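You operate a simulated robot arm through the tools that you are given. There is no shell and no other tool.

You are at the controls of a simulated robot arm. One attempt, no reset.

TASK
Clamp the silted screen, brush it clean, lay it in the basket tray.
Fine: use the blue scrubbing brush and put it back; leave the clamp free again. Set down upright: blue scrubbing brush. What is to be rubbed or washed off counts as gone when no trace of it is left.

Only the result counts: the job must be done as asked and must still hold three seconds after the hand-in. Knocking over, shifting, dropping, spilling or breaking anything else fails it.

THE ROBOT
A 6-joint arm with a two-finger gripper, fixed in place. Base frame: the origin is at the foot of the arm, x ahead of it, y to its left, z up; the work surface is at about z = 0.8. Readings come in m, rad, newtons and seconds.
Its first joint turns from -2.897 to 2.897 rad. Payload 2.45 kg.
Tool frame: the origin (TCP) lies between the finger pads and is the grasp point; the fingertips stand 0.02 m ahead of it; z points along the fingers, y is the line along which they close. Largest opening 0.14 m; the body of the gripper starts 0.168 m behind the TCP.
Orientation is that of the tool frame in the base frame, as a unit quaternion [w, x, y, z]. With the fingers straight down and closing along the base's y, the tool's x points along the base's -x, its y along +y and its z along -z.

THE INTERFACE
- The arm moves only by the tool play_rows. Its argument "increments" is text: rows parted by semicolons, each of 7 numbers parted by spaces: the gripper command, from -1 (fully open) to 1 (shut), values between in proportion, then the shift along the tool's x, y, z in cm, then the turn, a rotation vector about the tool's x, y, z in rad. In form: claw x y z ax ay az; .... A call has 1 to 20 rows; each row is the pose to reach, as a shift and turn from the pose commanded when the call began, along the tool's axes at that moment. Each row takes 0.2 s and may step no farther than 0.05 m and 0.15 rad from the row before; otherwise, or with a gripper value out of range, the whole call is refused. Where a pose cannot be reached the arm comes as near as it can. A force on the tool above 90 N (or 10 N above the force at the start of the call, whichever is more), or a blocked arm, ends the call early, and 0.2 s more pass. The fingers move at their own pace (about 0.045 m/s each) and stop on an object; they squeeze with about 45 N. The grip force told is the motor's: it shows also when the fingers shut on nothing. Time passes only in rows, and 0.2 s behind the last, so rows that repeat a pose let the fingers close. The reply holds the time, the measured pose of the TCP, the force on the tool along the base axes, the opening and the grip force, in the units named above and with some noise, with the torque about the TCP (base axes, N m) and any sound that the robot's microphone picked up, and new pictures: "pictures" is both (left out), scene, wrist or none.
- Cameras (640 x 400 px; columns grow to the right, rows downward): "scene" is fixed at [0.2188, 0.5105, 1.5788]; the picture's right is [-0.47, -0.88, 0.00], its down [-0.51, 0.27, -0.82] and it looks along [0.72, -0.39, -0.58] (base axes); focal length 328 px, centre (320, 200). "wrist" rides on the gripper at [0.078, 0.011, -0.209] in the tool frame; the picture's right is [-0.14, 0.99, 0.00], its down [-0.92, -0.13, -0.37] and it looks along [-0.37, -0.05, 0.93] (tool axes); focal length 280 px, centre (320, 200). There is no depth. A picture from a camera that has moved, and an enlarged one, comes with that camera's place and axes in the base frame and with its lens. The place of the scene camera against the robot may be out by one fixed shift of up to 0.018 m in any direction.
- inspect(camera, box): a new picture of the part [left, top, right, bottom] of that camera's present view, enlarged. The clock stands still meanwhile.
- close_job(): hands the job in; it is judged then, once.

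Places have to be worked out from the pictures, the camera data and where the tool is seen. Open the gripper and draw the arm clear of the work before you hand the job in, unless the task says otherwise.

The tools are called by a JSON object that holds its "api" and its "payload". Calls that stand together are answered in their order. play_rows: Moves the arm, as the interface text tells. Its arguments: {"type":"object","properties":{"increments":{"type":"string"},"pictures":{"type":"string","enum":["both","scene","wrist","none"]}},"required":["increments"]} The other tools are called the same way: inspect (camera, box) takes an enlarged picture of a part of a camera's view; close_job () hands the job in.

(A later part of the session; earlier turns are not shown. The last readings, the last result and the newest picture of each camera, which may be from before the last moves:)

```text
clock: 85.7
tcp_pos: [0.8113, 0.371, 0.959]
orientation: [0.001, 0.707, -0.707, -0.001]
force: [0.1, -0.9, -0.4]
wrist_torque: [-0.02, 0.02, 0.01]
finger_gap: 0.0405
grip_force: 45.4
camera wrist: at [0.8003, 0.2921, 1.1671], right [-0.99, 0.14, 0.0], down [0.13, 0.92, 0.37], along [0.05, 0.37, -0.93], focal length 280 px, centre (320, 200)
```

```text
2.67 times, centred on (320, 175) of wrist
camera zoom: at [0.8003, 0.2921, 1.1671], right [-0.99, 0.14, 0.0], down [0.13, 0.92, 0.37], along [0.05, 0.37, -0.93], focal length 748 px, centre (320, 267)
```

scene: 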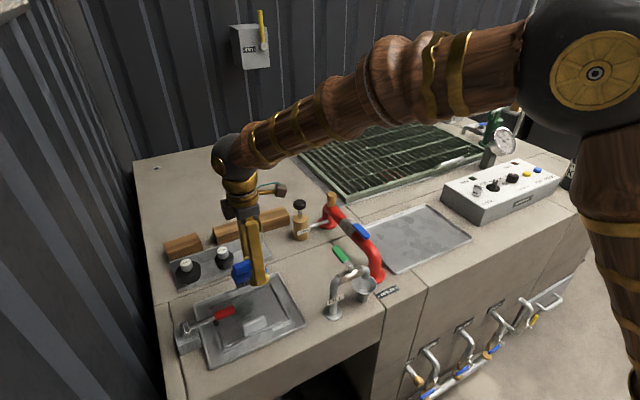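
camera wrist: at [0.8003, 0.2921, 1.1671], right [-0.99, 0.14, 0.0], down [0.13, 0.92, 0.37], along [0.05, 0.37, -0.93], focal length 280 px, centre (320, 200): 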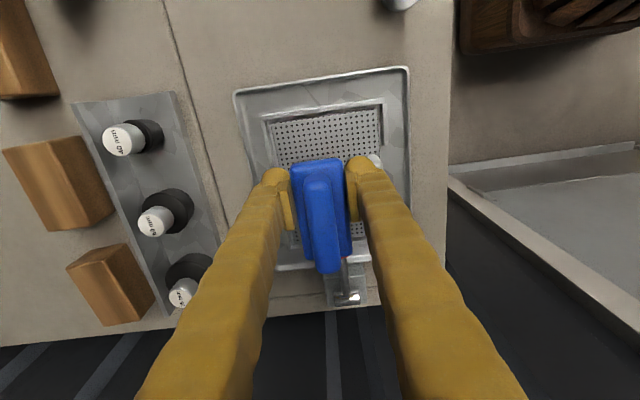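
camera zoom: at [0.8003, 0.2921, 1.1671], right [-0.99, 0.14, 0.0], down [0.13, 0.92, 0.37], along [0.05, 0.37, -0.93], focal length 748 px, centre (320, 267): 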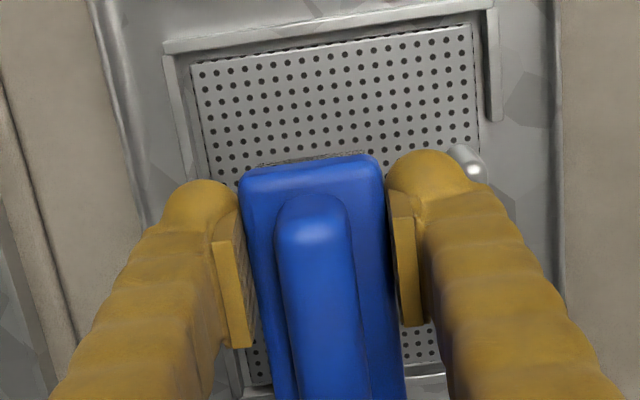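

The brush is now along y with its front end towards the lever. Descending to about 1 cm above contact.

{"api": "play_rows", "payload": {"increments": "1 0 0 4 0 0 0; 1 0 0 8 0 0 0; 1 0 0 10 0 0 0; 1 0 0 10.9 0 0 0; 1 0 0 10.9 0 0 0", "pictures": "both"}}

{"api": "inspect", "payload": {"camera": "scene", "box": [190, 250, 310, 350]}}

{"api": "inspect", "payload": {"camera": "wrist", "box": [220, 130, 420, 330]}}

```text
clock: 86.9
tcp_pos: [0.811, 0.3718, 0.8489]
orientation: [-0.001, -0.707, 0.708, 0.0]
force: [-0.4, 0.0, -1.0]
wrist_torque: [-0.03, -0.02, 0.01]
finger_gap: 0.0405
grip_force: 44.9
camera wrist: at [0.7999, 0.2928, 1.056], right [-0.99, 0.14, 0.0], down [0.13, 0.92, 0.37], along [0.05, 0.37, -0.93], focal length 280 px, centre (320, 200)
```

scene: 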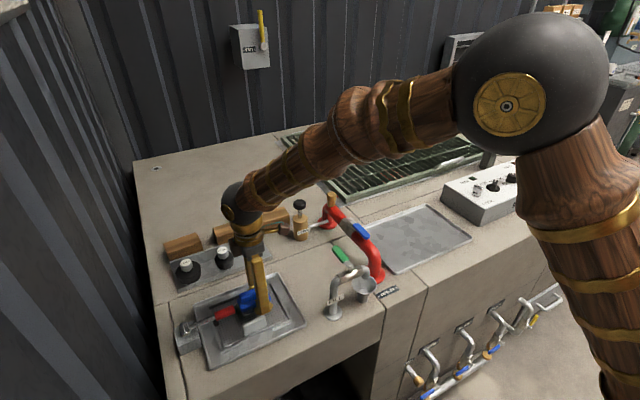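
wrist: 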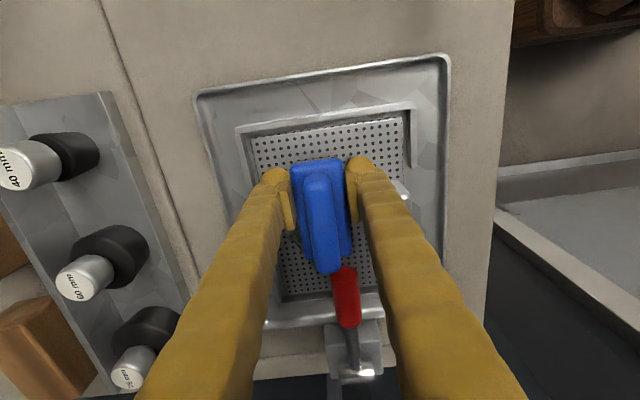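

```text
4.00 times, centred on (250, 300) of scene
camera zoom: at [0.2188, 0.5105, 1.5788], right [-0.47, -0.88, 0.0], down [-0.51, 0.27, -0.82], along [0.72, -0.39, -0.58], focal length 1310 px, centre (600, -200)
```

zoom: 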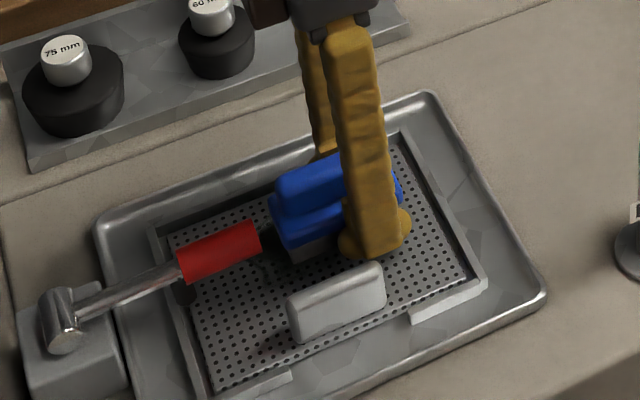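

```text
2.00 times, centred on (320, 230) of wrist
camera zoom: at [0.7999, 0.2928, 1.056], right [-0.99, 0.14, 0.0], down [0.13, 0.92, 0.37], along [0.05, 0.37, -0.93], focal length 561 px, centre (320, 140)
```

zoom: 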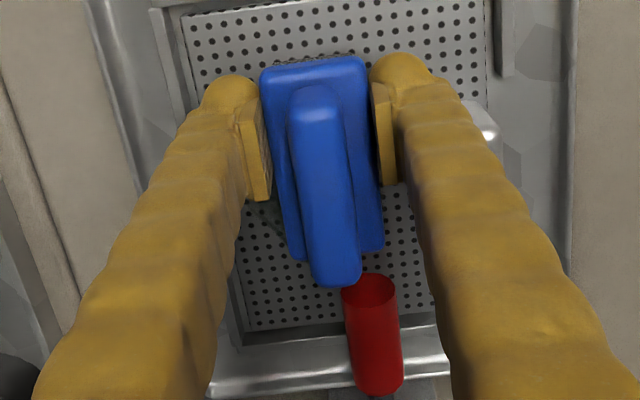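

Good view: the brush front is about 1.5 cm short of the lever end. Stepping down to the plate.

{"api": "play_rows", "payload": {"increments": "1 0 0 0.4 0 0 0; 1 0 0 0.75 0 0 0; 1 0 0 0.75 0 0 0", "pictures": "none"}}

{"api": "play_rows", "payload": {"increments": "1 0 0 0.1 0 0 0; 1 0 0 0.15 0 0 0; 1 0 0 0.15 0 0 0", "pictures": "none"}}

```text
clock: 87.7
tcp_pos: [0.8108, 0.371, 0.8422]
orientation: [0.001, 0.707, -0.707, 0.0]
force: [-0.5, 1.4, -0.9]
wrist_torque: [-0.03, 0.02, -0.02]
finger_gap: 0.0405
grip_force: 45.1
```

```text
clock: 88.5
tcp_pos: [0.8117, 0.3703, 0.8389]
orientation: [0.0, -0.706, 0.708, 0.001]
force: [0.6, 1.8, 2.1]
wrist_torque: [-0.04, -0.06, -0.01]
finger_gap: 0.0401
grip_force: 45.4
```

Contact begins at label z≈0.842. I'll press about 0.4 mm more and scrub in x and y, keeping the brush front just short of the lever.

{"api": "play_rows", "payload": {"increments": "1 0 0 0.04 0 0 0; 1 0 -0.7 0.04 0 0 0; 1 0 0 0.04 0 0 0; 1 0 0.6 0.04 0 0 0; 1 -0.7 0.6 0.04 0 0 0; 1 -0.7 0 0.04 0 0 0; 1 -0.7 -0.7 0.04 0 0 0; 1 -1.2 -0.7 0.04 0 0 0; 1 -1.2 0 0.04 0 0 0; 1 -1.2 0.6 0.04 0 0 0; 1 -0.4 0.6 0.04 0 0 0; 1 -0.4 0 0.04 0 0 0; 1 -0.4 -0.7 0.04 0 0 0; 1 -1.2 -0.7 0.04 0 0 0; 1 -1.2 0 0.04 0 0 0; 1 -1.2 0.6 0.04 0 0 0; 1 -0.6 0 0.04 0 0 0; 1 -0.6 0 0.04 0 0 0", "pictures": "both"}}

{"api": "inspect", "payload": {"camera": "wrist", "box": [220, 130, 420, 330]}}

```text
clock: 92.3
tcp_pos: [0.8111, 0.3768, 0.84]
orientation: [0.0, -0.707, 0.707, 0.001]
force: [-0.8, 0.3, -1.3]
wrist_torque: [-0.01, 0.03, -0.01]
finger_gap: 0.0404
grip_force: 45.1
camera wrist: at [0.8005, 0.2965, 1.049], right [-0.99, 0.14, 0.0], down [0.13, 0.92, 0.37], along [0.05, 0.37, -0.93], focal length 280 px, centre (320, 200)
```

scene: 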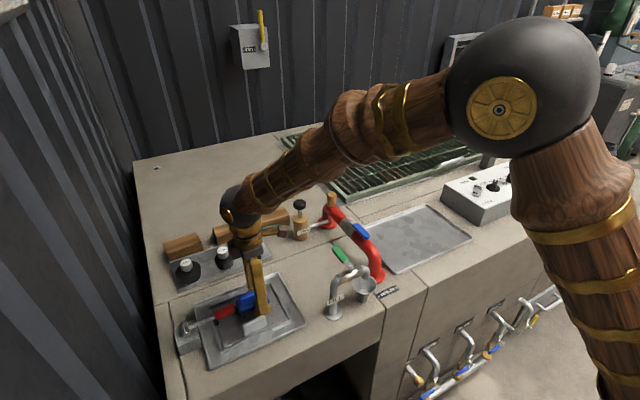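
wrist: 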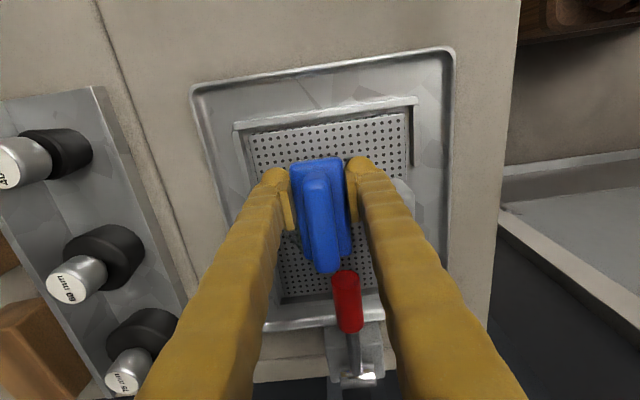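

```text
2.00 times, centred on (320, 230) of wrist
camera zoom: at [0.8005, 0.2965, 1.049], right [-0.99, 0.14, 0.0], down [0.13, 0.92, 0.37], along [0.05, 0.37, -0.93], focal length 561 px, centre (320, 140)
```

zoom: 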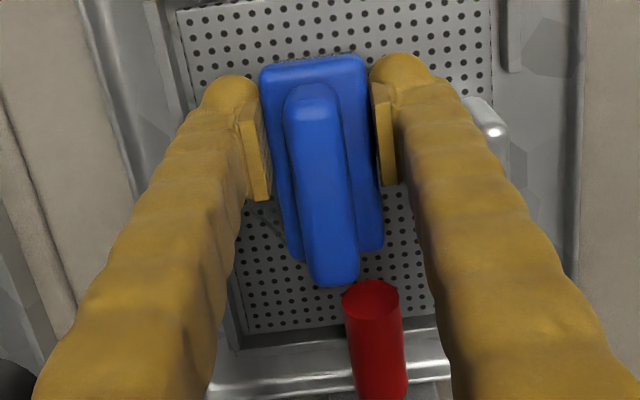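

Contact was lost by the end (fz≈0), so the brush may have shifted slightly in the grip. I'm checking its attitude and what silt remains.

{"api": "inspect", "payload": {"camera": "scene", "box": [205, 265, 285, 335]}}

{"api": "play_rows", "payload": {"increments": "1 0 0 0.05 0 0 0; 1 0 0 0.1 0 0 0; 1 0 0 0.1 0 0 0", "pictures": "none"}}

```text
5.71 times, centred on (245, 300) of scene
camera zoom: at [0.2188, 0.5105, 1.5788], right [-0.47, -0.88, 0.0], down [-0.51, 0.27, -0.82], along [0.72, -0.39, -0.58], focal length 1871 px, centre (749, -371)
```

zoom: 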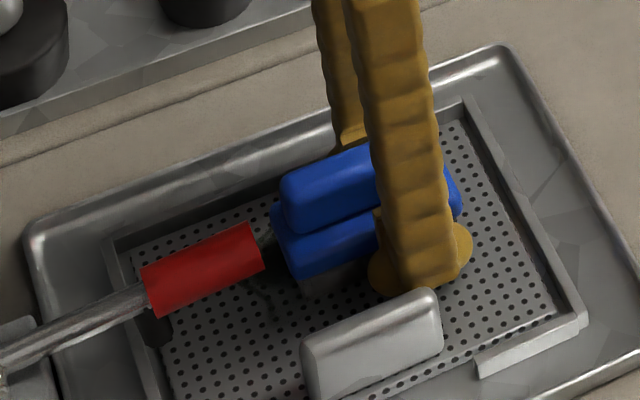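

```text
clock: 93.1
tcp_pos: [0.8112, 0.3759, 0.8397]
orientation: [0.001, -0.707, 0.708, 0.0]
force: [1.1, 0.6, 15.6]
wrist_torque: [-0.41, -0.35, 0.04]
finger_gap: 0.0407
grip_force: 44.8
```

The torque shows the rear (+x) corner touching first, so the brush is pitched slightly front-up. I'll lift and back away to see the remaining silt before correcting.

{"api": "play_rows", "payload": {"increments": "1 0 0 -2 0 0 0; 1 2 0 -6 0 0 0; 1 6 0 -8 0 0 0; 1 10 0 -8 0 0 0; 1 14 0 -8 0 0 0; 1 14 0 -8 0 0 0", "pictures": "wrist"}}

{"api": "inspect", "payload": {"camera": "wrist", "box": [220, 200, 400, 330]}}

{"api": "inspect", "payload": {"camera": "scene", "box": [215, 275, 275, 325]}}

{"api": "inspect", "payload": {"camera": "scene", "box": [250, 210, 330, 290]}}

```text
clock: 94.5
tcp_pos: [0.8101, 0.2375, 0.9227]
orientation: [0.0, -0.706, 0.708, 0.001]
force: [-0.1, 0.2, -0.6]
wrist_torque: [-0.06, 0.0, 0.01]
finger_gap: 0.0405
grip_force: 44.4
camera wrist: at [0.7991, 0.1589, 1.1297], right [-0.99, 0.14, 0.0], down [0.13, 0.92, 0.37], along [0.05, 0.37, -0.93], focal length 280 px, centre (320, 200)
```

wrist: 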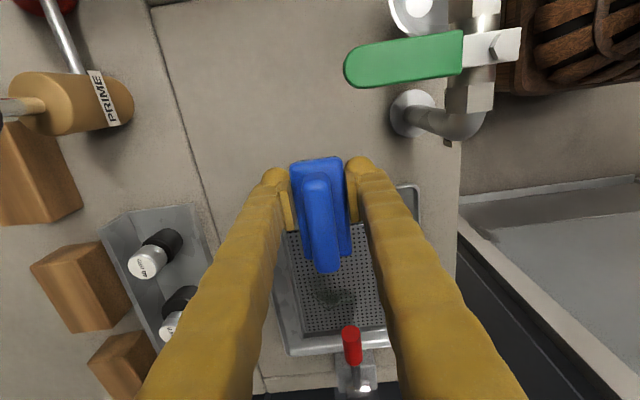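

```text
3.08 times, centred on (310, 265) of wrist
camera zoom: at [0.7991, 0.1589, 1.1297], right [-0.99, 0.14, 0.0], down [0.13, 0.92, 0.37], along [0.05, 0.37, -0.93], focal length 863 px, centre (351, 0)
```

zoom: 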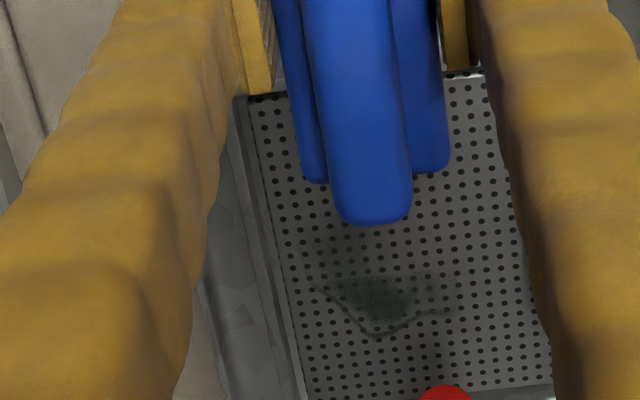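

```text
8.00 times, centred on (245, 300) of scene
camera zoom: at [0.2188, 0.5105, 1.5788], right [-0.47, -0.88, 0.0], down [-0.51, 0.27, -0.82], along [0.72, -0.39, -0.58], focal length 2620 px, centre (920, -600)
```

zoom: 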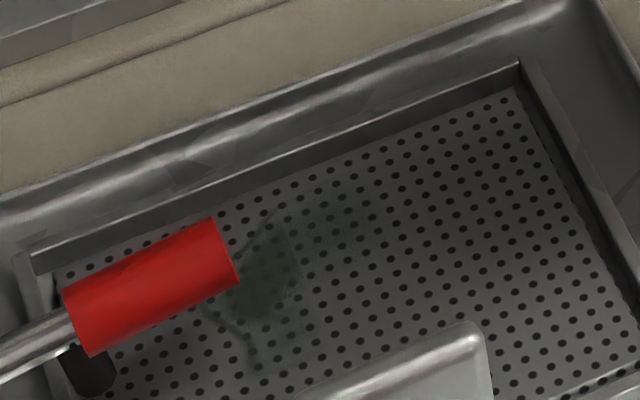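

```text
5.00 times, centred on (290, 250) of scene
camera zoom: at [0.2188, 0.5105, 1.5788], right [-0.47, -0.88, 0.0], down [-0.51, 0.27, -0.82], along [0.72, -0.39, -0.58], focal length 1637 px, centre (470, -50)
```

zoom: 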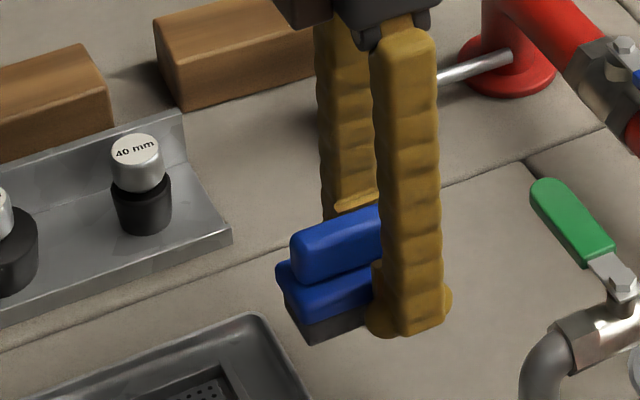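

Most silt has thinned; what remains is about x 0.795–0.85, y 0.395–0.456, where the pitched-up front did not touch. I'll go back with the tool pitched 0.03 rad front-down and check the torque balance.

{"api": "play_rows", "payload": {"increments": "1 -4 0 0 0 0 0; 1 -8 0 0 0 0 0; 1 -12 0 0 0 0.01 0; 1 -14 0 2 0 0.02 0; 1 -14 0 5 0 0.03 0; 1 -14 0 7.2 0 0.03 0; 1 -14 0 7.5 0 0.03 0; 1 -14 0 7.5 0 0.03 0", "pictures": "none"}}

{"api": "play_rows", "payload": {"increments": "1 0 0 0.1 0 0 0; 1 0 0 0.2 0 0 0; 1 0 0 0.2 0 0 0", "pictures": "none"}}

```text
clock: 96.3
tcp_pos: [0.8089, 0.3761, 0.8443]
orientation: [-0.012, -0.707, 0.707, -0.01]
force: [0.2, 0.4, -0.3]
wrist_torque: [-0.03, -0.01, 0.03]
finger_gap: 0.0405
grip_force: 45.3
```

```text
clock: 97.1
tcp_pos: [0.8109, 0.3757, 0.8433]
orientation: [-0.011, -0.706, 0.708, -0.01]
force: [0.5, 0.9, -0.6]
wrist_torque: [0.02, -0.03, 0.01]
finger_gap: 0.0404
grip_force: 44.8
```

Not in contact yet. Lowering further in 1 mm steps.

{"api": "play_rows", "payload": {"increments": "1 0 0 0.1 0 0 0; 1 0 0 0.2 0 0 0; 1 0 0 0.2 0 0 0", "pictures": "none"}}

```text
clock: 97.9
tcp_pos: [0.8099, 0.3755, 0.8411]
orientation: [-0.011, -0.707, 0.707, -0.009]
force: [-1.5, -1.2, 10.9]
wrist_torque: [0.56, -0.16, 0.06]
finger_gap: 0.0403
grip_force: 44.8
```

The front now touches first (torque centre +5 cm), which suits the remaining patch. I'll add a small roll correction, press slightly, and scrub in x while stepping towards the lever.

{"api": "play_rows", "payload": {"increments": "1 0 0 0.04 0.01 -0.006 0; 1 0 -0.7 0.04 0.01 -0.006 0; 1 0 0 0.04 0.01 -0.006 0; 1 0 0.6 0.04 0.01 -0.006 0; 1 -0.4 0.6 0.04 0.01 -0.006 0; 1 -0.4 0 0.04 0.01 -0.006 0; 1 -0.4 -0.7 0.04 0.01 -0.006 0; 1 -0.8 -0.7 0.04 0.01 -0.006 0; 1 -0.8 0 0.04 0.01 -0.006 0; 1 -0.8 0.6 0.04 0.01 -0.006 0; 1 -0.8 0 0.04 0.01 -0.006 0; 1 -0.8 -0.7 0.04 0.01 -0.006 0; 1 -0.4 -0.7 0.04 0.01 -0.006 0; 1 -0.4 0 0.04 0.01 -0.006 0; 1 -0.4 0.6 0.04 0.01 -0.006 0; 1 -0.8 0.6 0.04 0.01 -0.006 0; 1 -0.8 0 0.04 0.01 -0.006 0; 1 -0.8 -0.7 0.04 0.01 -0.006 0; 1 -0.8 0 0.04 0.01 -0.006 0; 1 -0.8 0 0.04 0.01 -0.006 0", "pictures": "wrist"}}

{"api": "inspect", "payload": {"camera": "wrist", "box": [220, 130, 420, 330]}}

{"api": "inspect", "payload": {"camera": "scene", "box": [215, 275, 275, 325]}}

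```text
clock: 102.1
tcp_pos: [0.8111, 0.3839, 0.8401]
orientation: [-0.005, -0.706, 0.708, -0.01]
force: [2.0, 0.4, 6.3]
wrist_torque: [-0.17, -0.18, 0.05]
finger_gap: 0.0404
grip_force: 45.0
camera wrist: at [0.7992, 0.3102, 1.0494], right [-0.99, 0.14, -0.01], down [0.13, 0.93, 0.35], along [0.06, 0.34, -0.94], focal length 280 px, centre (320, 200)
```

wrist: 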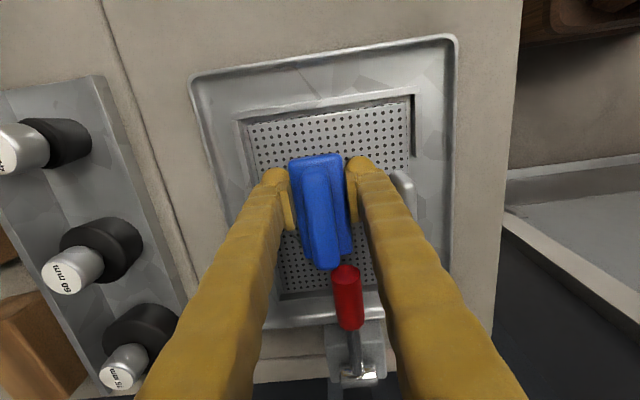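

```text
2.00 times, centred on (320, 230) of wrist
camera zoom: at [0.7992, 0.3102, 1.0494], right [-0.99, 0.14, -0.01], down [0.13, 0.93, 0.35], along [0.06, 0.34, -0.94], focal length 561 px, centre (320, 140)
```

zoom: 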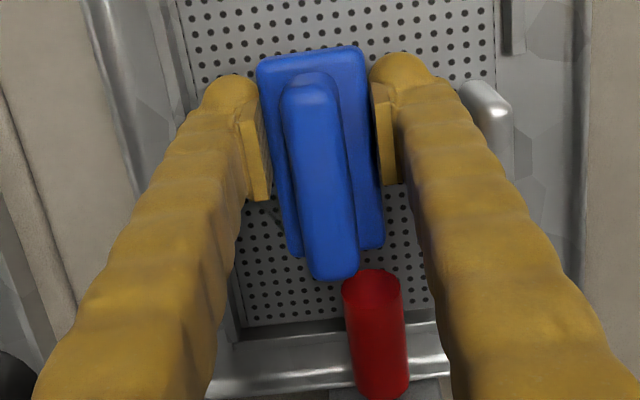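

```text
8.00 times, centred on (245, 300) of scene
camera zoom: at [0.2188, 0.5105, 1.5788], right [-0.47, -0.88, 0.0], down [-0.51, 0.27, -0.82], along [0.72, -0.39, -0.58], focal length 2620 px, centre (920, -600)
```

zoom: 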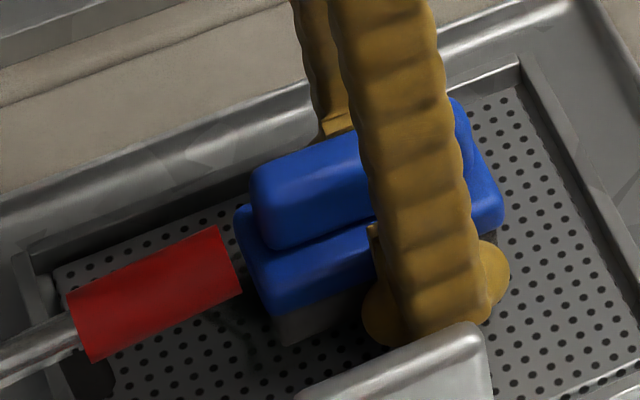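

The brush pivots in the pads because the off-centre grip leaves the front unloaded. A centred, lower grip will press evenly and still clears the lever along y. I'll lift off, level the tool and go back to the table spot to regrip.

{"api": "play_rows", "payload": {"increments": "1 0 0 -2 0 0 0; 1 0.5 0 -6 -0.005 -0.012 0; 1 2 0 -10 -0.01 -0.024 0; 1 2 0 -12 -0.01 -0.024 0; 1 2 0 -12 -0.01 -0.024 0", "pictures": "none"}}

{"api": "play_rows", "payload": {"increments": "1 1.5 -0.4 0 0 0 0.143; 1 3 -0.8 0 0 0 0.286; 1 4.5 -1.2 0 0 0 0.429; 1 6 -1.6 0 0 0 0.572; 1 7.5 -2 0 0 0 0.715; 1 9 -2.4 0 0 0 0.858; 1 10.5 -2.8 0 0 0 1.001; 1 12 -3.2 0 0 0 1.144; 1 13.5 -3.6 0 0 0 1.287; 1 15 -4 0 0 0 1.43; 1 16.6 -4.55 0 0 0 1.5708; 1 16.6 -4.55 4 0 0 1.5708; 1 16.6 -4.55 8 0 0 1.5708; 1 16.6 -4.55 10.8 0 0 1.5708; 1 16.6 -4.55 10.8 0 0 1.5708", "pictures": "both"}}

{"api": "inspect", "payload": {"camera": "scene", "box": [270, 210, 350, 290]}}

```text
clock: 103.3
tcp_pos: [0.8108, 0.3668, 0.9547]
orientation: [-0.001, -0.707, 0.708, 0.0]
force: [0.1, 0.4, -0.7]
wrist_torque: [-0.02, -0.03, 0.01]
finger_gap: 0.0404
grip_force: 45.0
```

```text
clock: 106.5
tcp_pos: [0.8561, 0.2004, 0.8507]
orientation: [-0.001, 0.001, 1.0, 0.001]
force: [-0.2, 0.1, -1.6]
wrist_torque: [-0.02, 0.02, 0.0]
finger_gap: 0.0402
grip_force: 44.7
camera wrist: at [0.778, 0.211, 1.0599], right [0.14, 0.99, 0.0], down [0.92, -0.13, 0.37], along [0.36, -0.05, -0.93], focal length 280 px, centre (320, 200)
```

scene: 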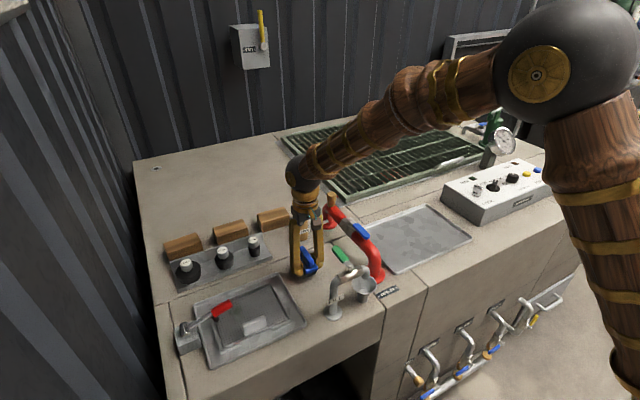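
wrist: 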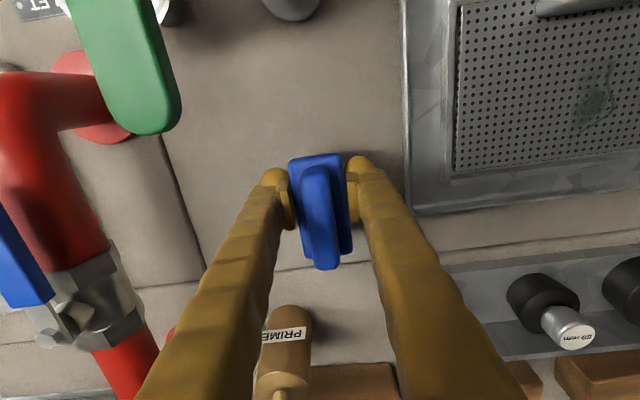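

```text
5.00 times, centred on (310, 250) of scene
camera zoom: at [0.2188, 0.5105, 1.5788], right [-0.47, -0.88, 0.0], down [-0.51, 0.27, -0.82], along [0.72, -0.39, -0.58], focal length 1637 px, centre (370, -50)
```

zoom: 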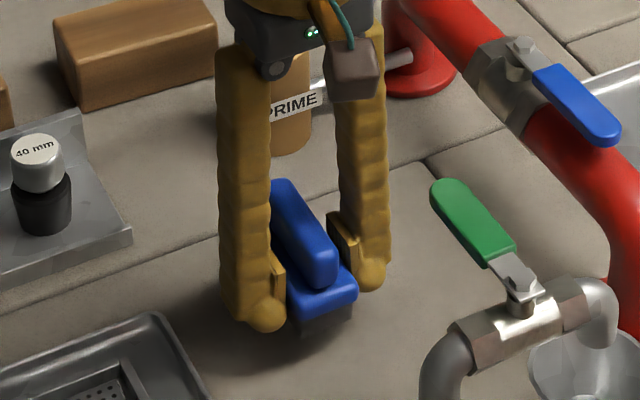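

A smaller patch of silt remains on the screen. Lowering the brush to the table for the regrip.

{"api": "play_rows", "payload": {"increments": "1 0 0 1 0 0 0; 1 0 0 1.7 0 0 0; 1 0 0 1.7 0 0 0", "pictures": "none"}}

{"api": "play_rows", "payload": {"increments": "1 0 0 0.1 0 0 0; 1 0 0 0.25 0 0 0; 1 0 0 0.25 0 0 0", "pictures": "none"}}

```text
clock: 107.3
tcp_pos: [0.8562, 0.2012, 0.8346]
orientation: [0.0, 0.002, 1.0, 0.0]
force: [-0.5, -0.7, -0.2]
wrist_torque: [0.01, 0.0, 0.0]
finger_gap: 0.0405
grip_force: 44.7
```

```text
clock: 108.1
tcp_pos: [0.8564, 0.2014, 0.8336]
orientation: [0.0, 0.001, 1.0, 0.0]
force: [-0.5, 0.6, -2.8]
wrist_torque: [0.01, 0.02, -0.01]
finger_gap: 0.0407
grip_force: 44.6
```

Continuing down in 2 mm steps.

{"api": "play_rows", "payload": {"increments": "1 0 0 0.1 0 0 0; 1 0 0 0.25 0 0 0; 1 0 0 0.25 0 0 0", "pictures": "none"}}

{"api": "play_rows", "payload": {"increments": "1 0 0 0.1 0 0 0; 1 0 0 0.2 0 0 0; 1 0 0 0.2 0 0 0", "pictures": "none"}}

```text
clock: 108.9
tcp_pos: [0.8551, 0.2016, 0.8279]
orientation: [-0.001, 0.001, 1.0, 0.0]
force: [0.3, -0.1, -1.0]
wrist_torque: [-0.03, 0.02, -0.03]
finger_gap: 0.0403
grip_force: 44.7
```

```text
clock: 109.7
tcp_pos: [0.8555, 0.2005, 0.8266]
orientation: [-0.001, 0.001, 1.0, 0.0]
force: [-3.4, 1.8, 15.3]
wrist_torque: [-0.2, 0.54, -0.14]
finger_gap: 0.0402
grip_force: 45.2
```

The brush is on the table. I'll release, shift +15 mm in x to centre the fingers, and regrip at this low height.

{"api": "play_rows", "payload": {"increments": "1 0 0 -0.05 0 0 0; 0.2 0 0 -0.05 0 0 0; 0 0 0 -0.05 0 0 0; 0 0 0 -0.05 0 0 0; 0 -0.8 0 -0.05 0 0 0; 0 -1.5 0 -0.05 0 0 0; 0 -1.5 0 -0.05 0 0 0", "pictures": "wrist"}}

{"api": "inspect", "payload": {"camera": "wrist", "box": [240, 130, 400, 280]}}

{"api": "inspect", "payload": {"camera": "scene", "box": [280, 230, 340, 290]}}

```text
clock: 111.3
tcp_pos: [0.8708, 0.2001, 0.8277]
orientation: [-0.001, 0.0, 1.0, 0.001]
force: [0.0, -0.4, -0.5]
wrist_torque: [0.01, 0.0, 0.0]
finger_gap: 0.0702
grip_force: 0.1
camera wrist: at [0.7919, 0.2109, 1.0363], right [0.14, 0.99, 0.0], down [0.92, -0.13, 0.37], along [0.36, -0.05, -0.93], focal length 280 px, centre (320, 200)
```

wrist: 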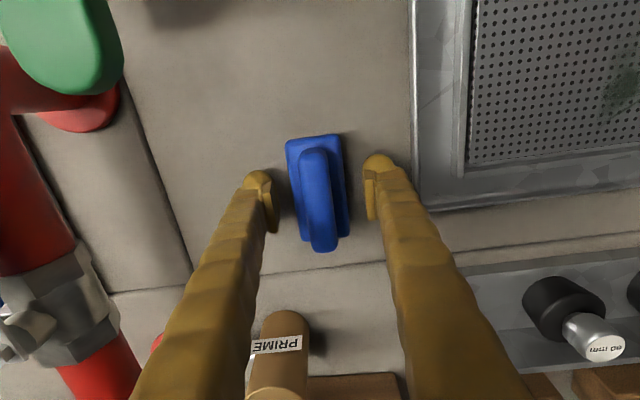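

```text
2.67 times, centred on (320, 205) of wrist
camera zoom: at [0.7919, 0.2109, 1.0363], right [0.14, 0.99, 0.0], down [0.92, -0.13, 0.37], along [0.36, -0.05, -0.93], focal length 748 px, centre (320, 187)
```

zoom: 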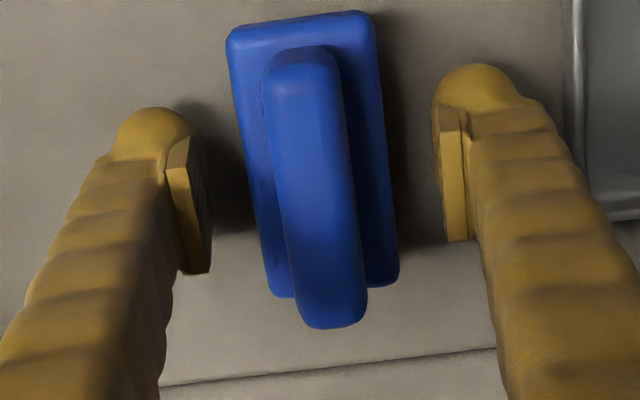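

```text
6.67 times, centred on (310, 260) of scene
camera zoom: at [0.2188, 0.5105, 1.5788], right [-0.47, -0.88, 0.0], down [-0.51, 0.27, -0.82], along [0.72, -0.39, -0.58], focal length 2183 px, centre (387, -200)
```

zoom: 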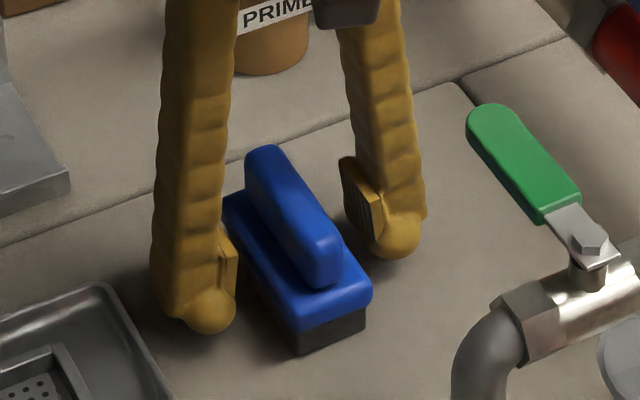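

The brush stands upright and is centred between the fingers. I'll go 2 mm lower for a deeper hold and close.

{"api": "play_rows", "payload": {"increments": "0 0 0 0.1 0 0 0; 0 0 0 0.2 0 0 0; 0.2 0 0 0.2 0 0 0; 0.4 0 0 0.2 0 0 0; 0.7 0 0 0.2 0 0 0; 1 0 0 0.2 0 0 0; 1 0 0 0.2 0 0 0; 1 0 0 -0.3 0 0 0; 1 0 0 -1 0 0 0; 1 0 0 -2.5 0 0 0; 1 0 0 -5 0 0 0; 1 0 0 -5 0 0 0", "pictures": "wrist"}}

{"api": "inspect", "payload": {"camera": "scene", "box": [270, 200, 350, 280]}}

```text
clock: 113.9
tcp_pos: [0.8679, 0.1982, 0.8772]
orientation: [-0.001, 0.001, 1.0, 0.001]
force: [0.0, 0.2, -1.8]
wrist_torque: [-0.01, 0.0, -0.01]
finger_gap: 0.04
grip_force: 44.5
camera wrist: at [0.791, 0.2092, 1.0861], right [0.14, 0.99, 0.0], down [0.92, -0.13, 0.37], along [0.36, -0.05, -0.93], focal length 280 px, centre (320, 200)
```

wrist: 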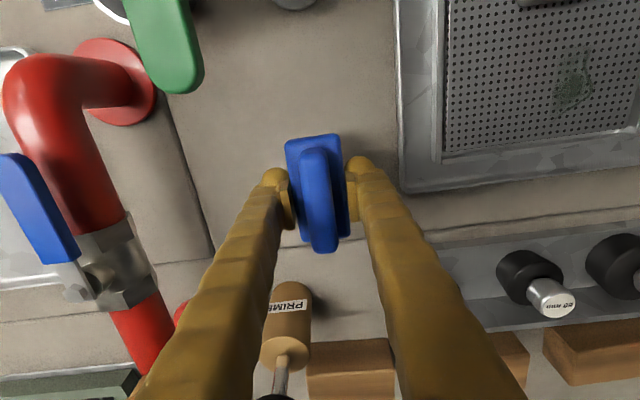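

```text
5.00 times, centred on (310, 240) of scene
camera zoom: at [0.2188, 0.5105, 1.5788], right [-0.47, -0.88, 0.0], down [-0.51, 0.27, -0.82], along [0.72, -0.39, -0.58], focal length 1637 px, centre (370, 0)
```

zoom: 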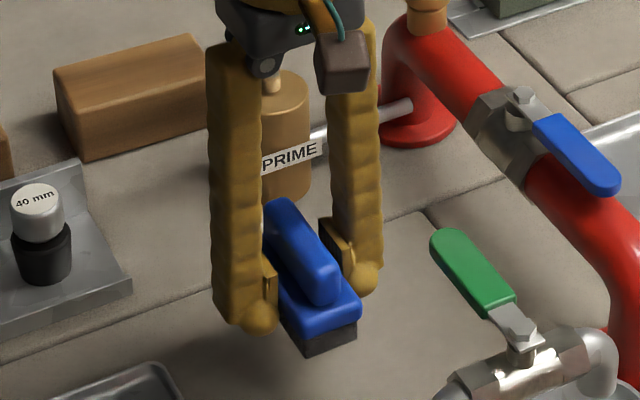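

Held centrally now. A quick look at the remaining patch from here.

{"api": "inspect", "payload": {"camera": "wrist", "box": [500, 20, 640, 140]}}

{"api": "inspect", "payload": {"camera": "scene", "box": [215, 275, 275, 325]}}

```text
3.33 times, centred on (570, 80) of wrist
camera zoom: at [0.791, 0.2092, 1.0861], right [0.14, 0.99, 0.0], down [0.92, -0.13, 0.37], along [0.36, -0.05, -0.93], focal length 935 px, centre (-513, 600)
```

zoom: 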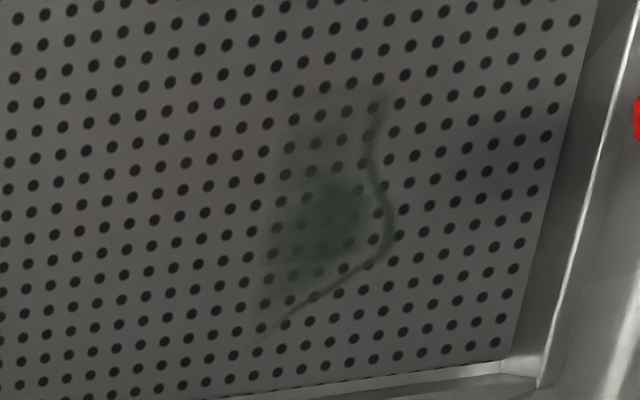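

```text
8.00 times, centred on (245, 300) of scene
camera zoom: at [0.2188, 0.5105, 1.5788], right [-0.47, -0.88, 0.0], down [-0.51, 0.27, -0.82], along [0.72, -0.39, -0.58], focal length 2620 px, centre (920, -600)
```

zoom: 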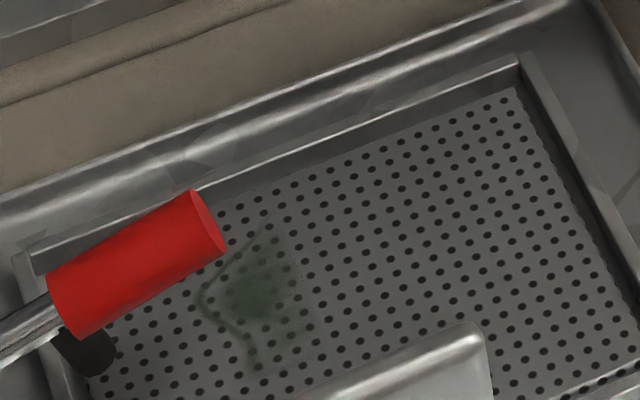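

The view shows the lever end has been nudged up about 3 cm (probably caught by the brush on lifting), so the clamp isn't fully down. I'll set the brush down upright again and re-press the clamp with closed fingers.

{"api": "play_rows", "payload": {"increments": "1 0 0 2.5 0 0 0; 1 0 0 4.5 0 0 0; 1 0 0 5.1 0 0 0; 1 0 0 5.15 0 0 0; 0.2 0 0 5.1 0 0 0; 0 0 0 5.1 0 0 0; 0 0 0 5.1 0 0 0; 0 0 0 3 0 0 0; 0 0 0 -1 0 0 0; 0 0 0 -5 0 0 0; 0 0 0 -9 0 0 0; 0.5 0 0 -11 0 0 0; 1 0 0 -11 0 0 0", "pictures": "both"}}

{"api": "inspect", "payload": {"camera": "wrist", "box": [440, 0, 640, 160]}}

{"api": "inspect", "payload": {"camera": "scene", "box": [160, 270, 280, 370]}}

```text
clock: 116.7
tcp_pos: [0.8708, 0.2005, 0.9869]
orientation: [-0.001, 0.001, 1.0, 0.0]
force: [-0.6, 0.0, 1.3]
wrist_torque: [0.0, 0.03, 0.04]
finger_gap: 0.019
grip_force: 0.1
camera wrist: at [0.7931, 0.2115, 1.195], right [0.14, 0.99, 0.0], down [0.92, -0.13, 0.37], along [0.36, -0.05, -0.93], focal length 280 px, centre (320, 200)
```

scene: 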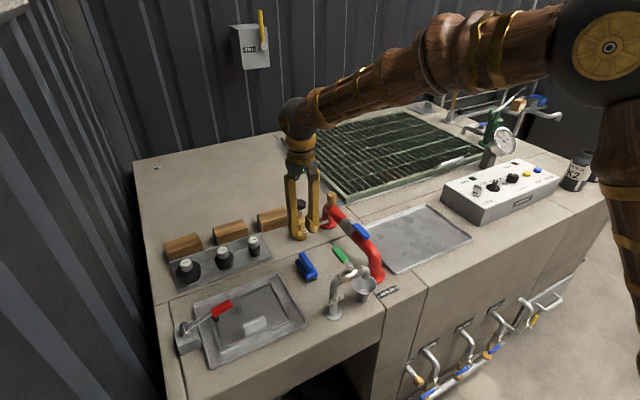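
wrist: 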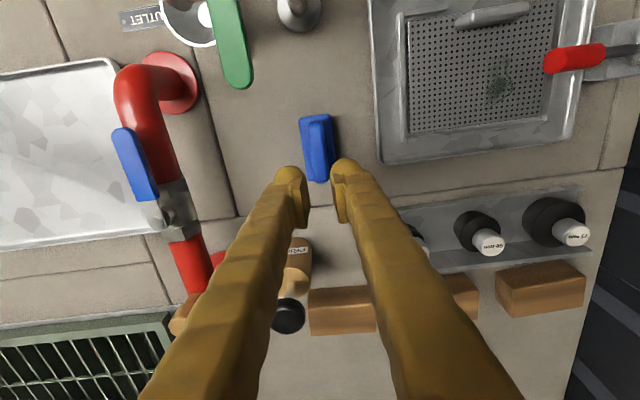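

```text
2.50 times, centred on (540, 80) of wrist
camera zoom: at [0.7931, 0.2115, 1.195], right [0.14, 0.99, 0.0], down [0.92, -0.13, 0.37], along [0.36, -0.05, -0.93], focal length 701 px, centre (-230, 500)
```

zoom: 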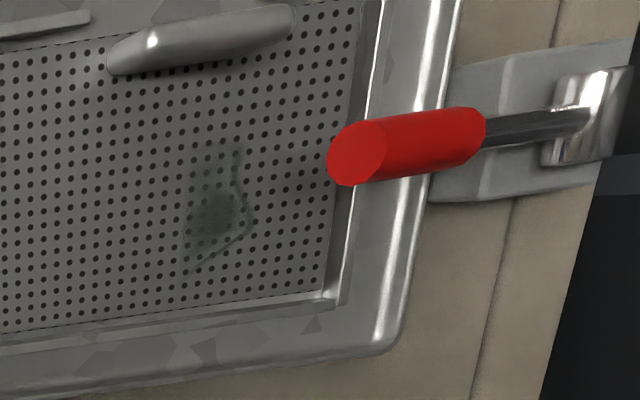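

```text
4.00 times, centred on (220, 320) of scene
camera zoom: at [0.2188, 0.5105, 1.5788], right [-0.47, -0.88, 0.0], down [-0.51, 0.27, -0.82], along [0.72, -0.39, -0.58], focal length 1310 px, centre (720, -280)
```

zoom: 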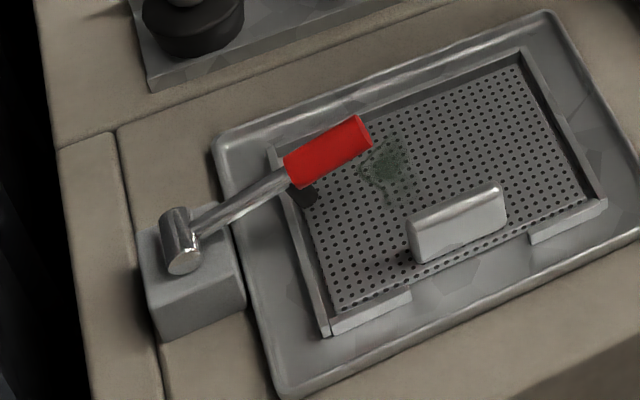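

The foot is clear of the plate, so I'll re-press the lever with closed fingers at about (0.80, 0.468), moving there above everything.

{"api": "play_rows", "payload": {"increments": "1 1.2 4.5 -2 0 0 0; 1 2.4 9 -3.3 0 0 0; 1 3.6 13.5 -3.3 0 0 0; 1 4.8 18 -3.3 0 0 0; 1 6 22.5 -3.3 0 0 0; 1 7.05 26.8 -3.3 0 0 0; 1 7.05 26.8 1 0 0 0; 1 7.05 26.8 4.5 0 0 0; 1 7.05 26.8 6.5 0 0 0; 1 7.05 26.8 8.3 0 0 0; 1 7.05 26.8 9.5 0 0 0; 1 7.05 26.8 9.5 0 0 0", "pictures": "wrist"}}

{"api": "inspect", "payload": {"camera": "scene", "box": [160, 270, 280, 370]}}

```text
refused: row 1 steps farther than a row can; nothing moved
```

```text
4.00 times, centred on (220, 320) of scene
camera zoom: at [0.2188, 0.5105, 1.5788], right [-0.47, -0.88, 0.0], down [-0.51, 0.27, -0.82], along [0.72, -0.39, -0.58], focal length 1310 px, centre (720, -280)
```

zoom: 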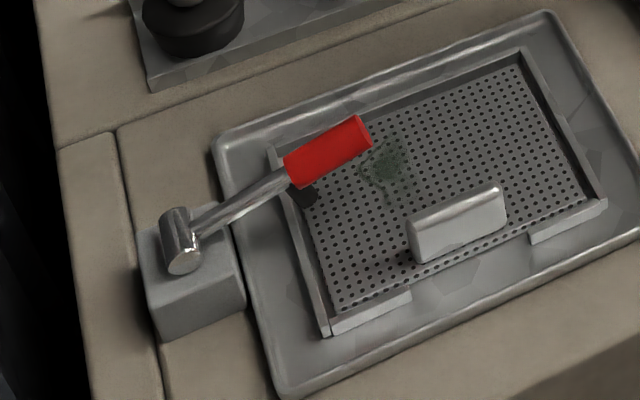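

The first step was just over 5 cm and was refused, so I'm repeating it with smaller steps.

{"api": "play_rows", "payload": {"increments": "1 0.6 2.5 -2.5 0 0 0; 1 1.7 6.5 -3.3 0 0 0; 1 2.8 10.7 -3.3 0 0 0; 1 3.9 14.9 -3.3 0 0 0; 1 5 19.1 -3.3 0 0 0; 1 6.1 23.2 -3.3 0 0 0; 1 7.05 26.8 -3.3 0 0 0; 1 7.05 26.8 1 0 0 0; 1 7.05 26.8 4.5 0 0 0; 1 7.05 26.8 6.5 0 0 0; 1 7.05 26.8 8.3 0 0 0; 1 7.05 26.8 9.5 0 0 0; 1 7.05 26.8 9.5 0 0 0", "pictures": "wrist"}}

{"api": "inspect", "payload": {"camera": "scene", "box": [160, 270, 280, 370]}}

```text
clock: 119.5
tcp_pos: [0.8006, 0.4695, 0.8931]
orientation: [-0.001, 0.001, 1.0, 0.0]
force: [0.1, -0.7, -0.6]
wrist_torque: [-0.03, 0.01, 0.03]
finger_gap: 0.0
grip_force: 29.4
camera wrist: at [0.7232, 0.4795, 1.1018], right [0.14, 0.99, 0.0], down [0.92, -0.13, 0.37], along [0.36, -0.05, -0.93], focal length 280 px, centre (320, 200)
```

wrist: 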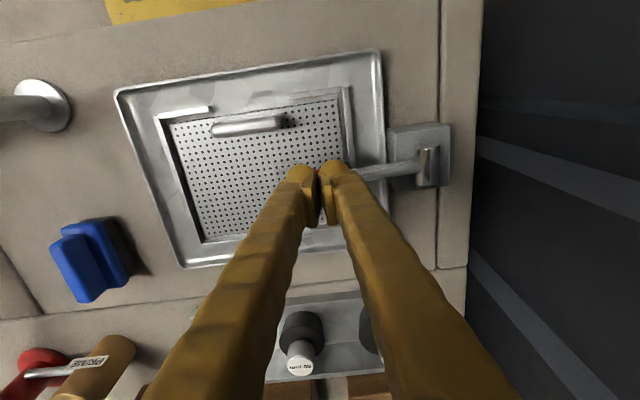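

```text
4.00 times, centred on (220, 320) of scene
camera zoom: at [0.2188, 0.5105, 1.5788], right [-0.47, -0.88, 0.0], down [-0.51, 0.27, -0.82], along [0.72, -0.39, -0.58], focal length 1310 px, centre (720, -280)
```

zoom: 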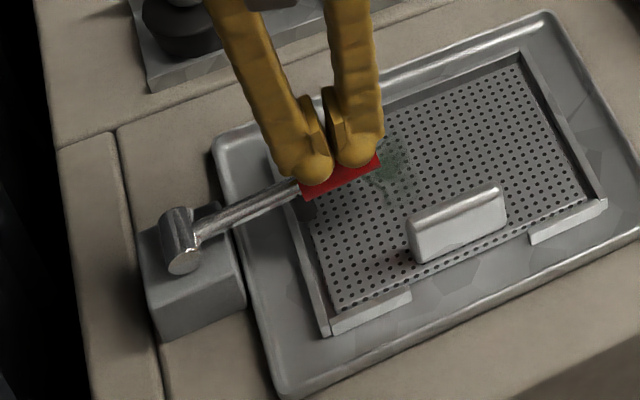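

The lever is nearly down. Pressing further in 3 mm steps until it seats.

{"api": "play_rows", "payload": {"increments": "1 0 0 0.3 0 0 0; 1 0 0 0.6 0 0 0; 1 0 0 0.9 0 0 0; 1 0 0 0.9 0 0 0", "pictures": "none"}}

{"api": "play_rows", "payload": {"increments": "1 0 0 0.15 0 0 0; 1 0 0 0.3 0 0 0; 1 0 0 0.3 0 0 0", "pictures": "none"}}

```text
clock: 120.5
tcp_pos: [0.8004, 0.4691, 0.8859]
orientation: [-0.001, 0.001, 1.0, 0.001]
force: [-7.1, -3.7, 29.1]
wrist_torque: [-0.31, 0.12, -0.08]
finger_gap: 0.0061
grip_force: 29.1
```

```text
clock: 121.3
tcp_pos: [0.8004, 0.4679, 0.8841]
orientation: [0.001, 0.001, 1.0, 0.002]
force: [-18.1, 2.8, 83.5]
wrist_torque: [-0.31, 0.43, -0.05]
finger_gap: 0.0059
grip_force: 29.5
```

Seated firmly (84 N at z≈0.884). Now I lift off straight up and look at the clamp and the remaining silt.

{"api": "play_rows", "payload": {"increments": "1 0 0 -2 0 0 0; 1 0 0 -6 0 0 0; 1 1 -2 -10 0 0 0; 1 4 -5 -12 0 0 0; 0 7 -8 -14 0 0 0; -1 8 -9 -15 0 0 0; -1 8 -9 -15 0 0 0; -1 8 -9 -15 0 0 0", "pictures": "both"}}

{"api": "inspect", "payload": {"camera": "wrist", "box": [220, 110, 420, 240]}}

{"api": "inspect", "payload": {"camera": "scene", "box": [160, 270, 280, 370]}}

```text
clock: 123.1
tcp_pos: [0.7188, 0.3811, 1.0313]
orientation: [-0.001, 0.0, 1.0, 0.0]
force: [-0.5, -0.8, -0.4]
wrist_torque: [0.03, -0.02, -0.03]
finger_gap: 0.0864
grip_force: 0.0
camera wrist: at [0.6423, 0.3919, 1.2398], right [0.14, 0.99, 0.0], down [0.92, -0.13, 0.37], along [0.36, -0.05, -0.93], focal length 280 px, centre (320, 200)
```

scene: 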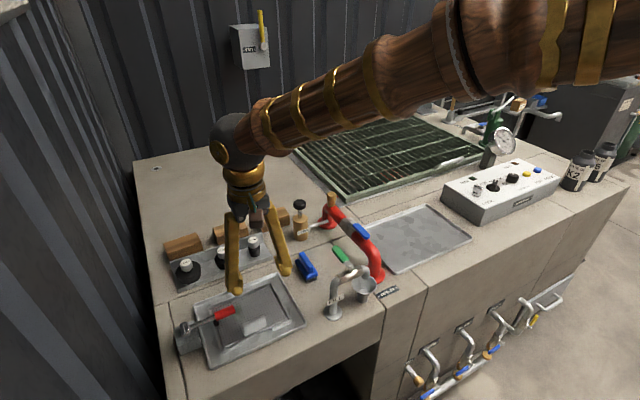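
wrist: 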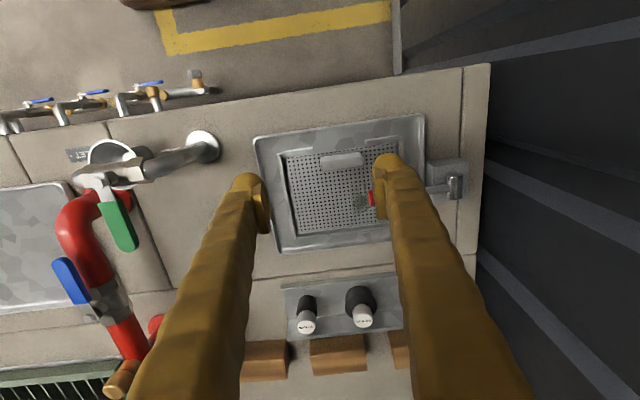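

```text
3.08 times, centred on (320, 175) of wrist
camera zoom: at [0.6423, 0.3919, 1.2398], right [0.14, 0.99, 0.0], down [0.92, -0.13, 0.37], along [0.36, -0.05, -0.93], focal length 863 px, centre (320, 277)
```

zoom: 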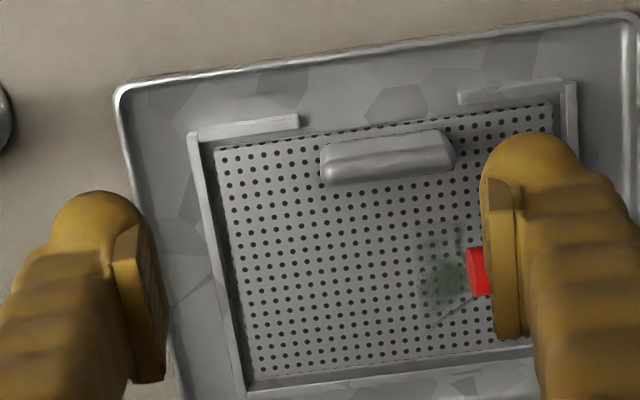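

```text
4.00 times, centred on (220, 320) of scene
camera zoom: at [0.2188, 0.5105, 1.5788], right [-0.47, -0.88, 0.0], down [-0.51, 0.27, -0.82], along [0.72, -0.39, -0.58], focal length 1310 px, centre (720, -280)
```

zoom: 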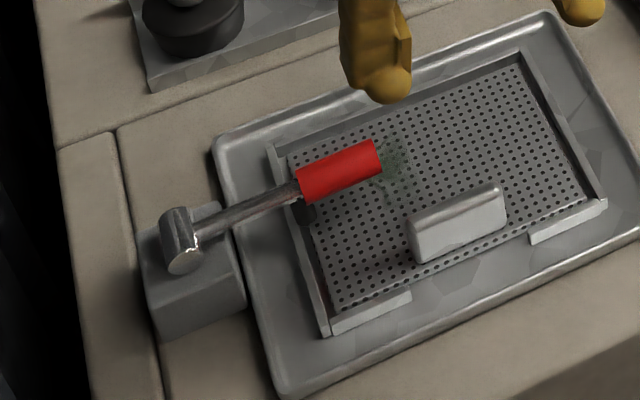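

The clamp is fully seated again. Remaining silt is about x 0.787–0.845, y 0.42–0.456. I'm going back to the brush to regrip it centrally.

{"api": "play_rows", "payload": {"increments": "-0.5 -2.5 -3 1 0 0 0; 0 -5 -6 2 0 0 0; 0 -7.5 -9 3 0 0 0; 0 -10 -12 4 0 0 0; 0 -12.5 -15 5 0 0 0; 0 -15.1 -18.1 6 0 0 0; 0 -15.1 -18.1 10.1 0 0 0; 0 -15.1 -18.1 10.1 0 0 0", "pictures": "wrist"}}

{"api": "inspect", "payload": {"camera": "wrist", "box": [250, 110, 390, 230]}}

```text
clock: 124.9
tcp_pos: [0.8719, 0.1963, 0.9323]
orientation: [0.0, 0.001, 1.0, -0.001]
force: [0.2, 0.0, -0.2]
wrist_torque: [-0.01, 0.02, 0.0]
finger_gap: 0.0698
grip_force: 0.0
camera wrist: at [0.793, 0.2057, 1.1409], right [0.14, 0.99, 0.0], down [0.92, -0.13, 0.37], along [0.36, -0.05, -0.93], focal length 280 px, centre (320, 200)
```

wrist: 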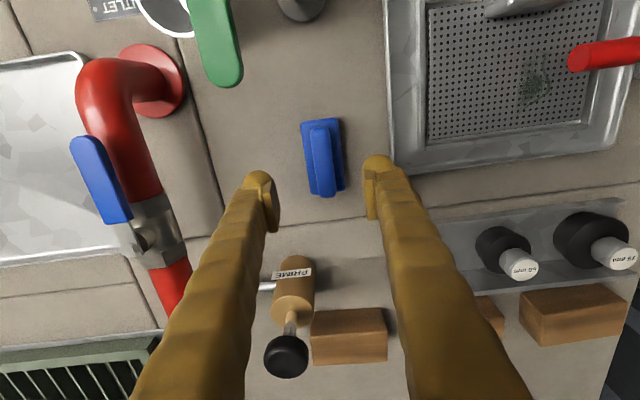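

```text
3.33 times, centred on (320, 170) of wrist
camera zoom: at [0.793, 0.2057, 1.1409], right [0.14, 0.99, 0.0], down [0.92, -0.13, 0.37], along [0.36, -0.05, -0.93], focal length 935 px, centre (320, 300)
```

zoom: 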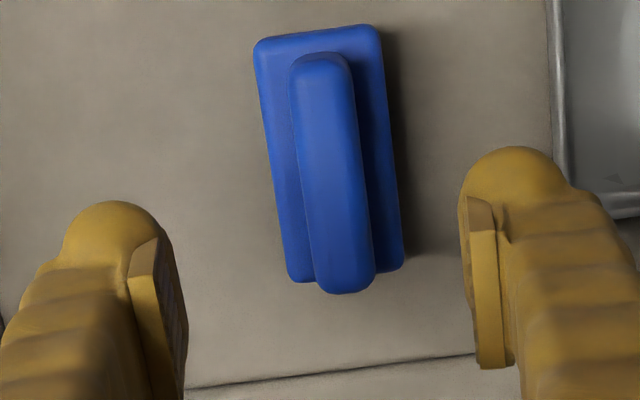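

The brush centre is near (0.865, 0.200), about 6 mm towards −x and 4 mm towards +y from the TCP. I'll correct for that and descend.

{"api": "play_rows", "payload": {"increments": "0 0.6 0.45 3 0 0 0; 0 0.6 0.45 6.5 0 0 0; 0 0.6 0.45 9.5 0 0 0; 0 0.6 0.45 10.4 0 0 0; 0 0.6 0.45 10.4 0 0 0", "pictures": "wrist"}}

{"api": "inspect", "payload": {"camera": "wrist", "box": [240, 130, 400, 280]}}

```text
clock: 126.1
tcp_pos: [0.8665, 0.2016, 0.8258]
orientation: [-0.001, 0.001, 1.0, 0.001]
force: [-0.8, 0.6, -0.3]
wrist_torque: [0.02, 0.0, -0.04]
finger_gap: 0.07
grip_force: 0.1
camera wrist: at [0.7888, 0.2115, 1.034], right [0.14, 0.99, 0.0], down [0.92, -0.13, 0.37], along [0.36, -0.05, -0.93], focal length 280 px, centre (320, 200)
```

wrist: 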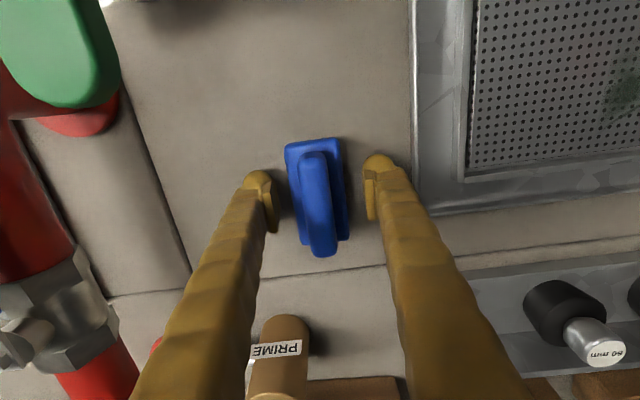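

```text
2.67 times, centred on (320, 205) of wrist
camera zoom: at [0.7888, 0.2115, 1.034], right [0.14, 0.99, 0.0], down [0.92, -0.13, 0.37], along [0.36, -0.05, -0.93], focal length 748 px, centre (320, 187)
```

zoom: 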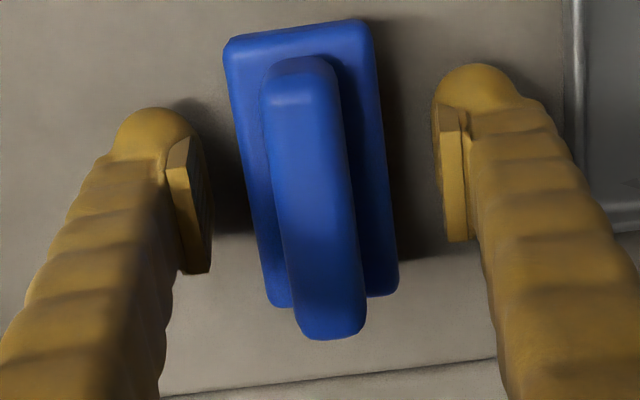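

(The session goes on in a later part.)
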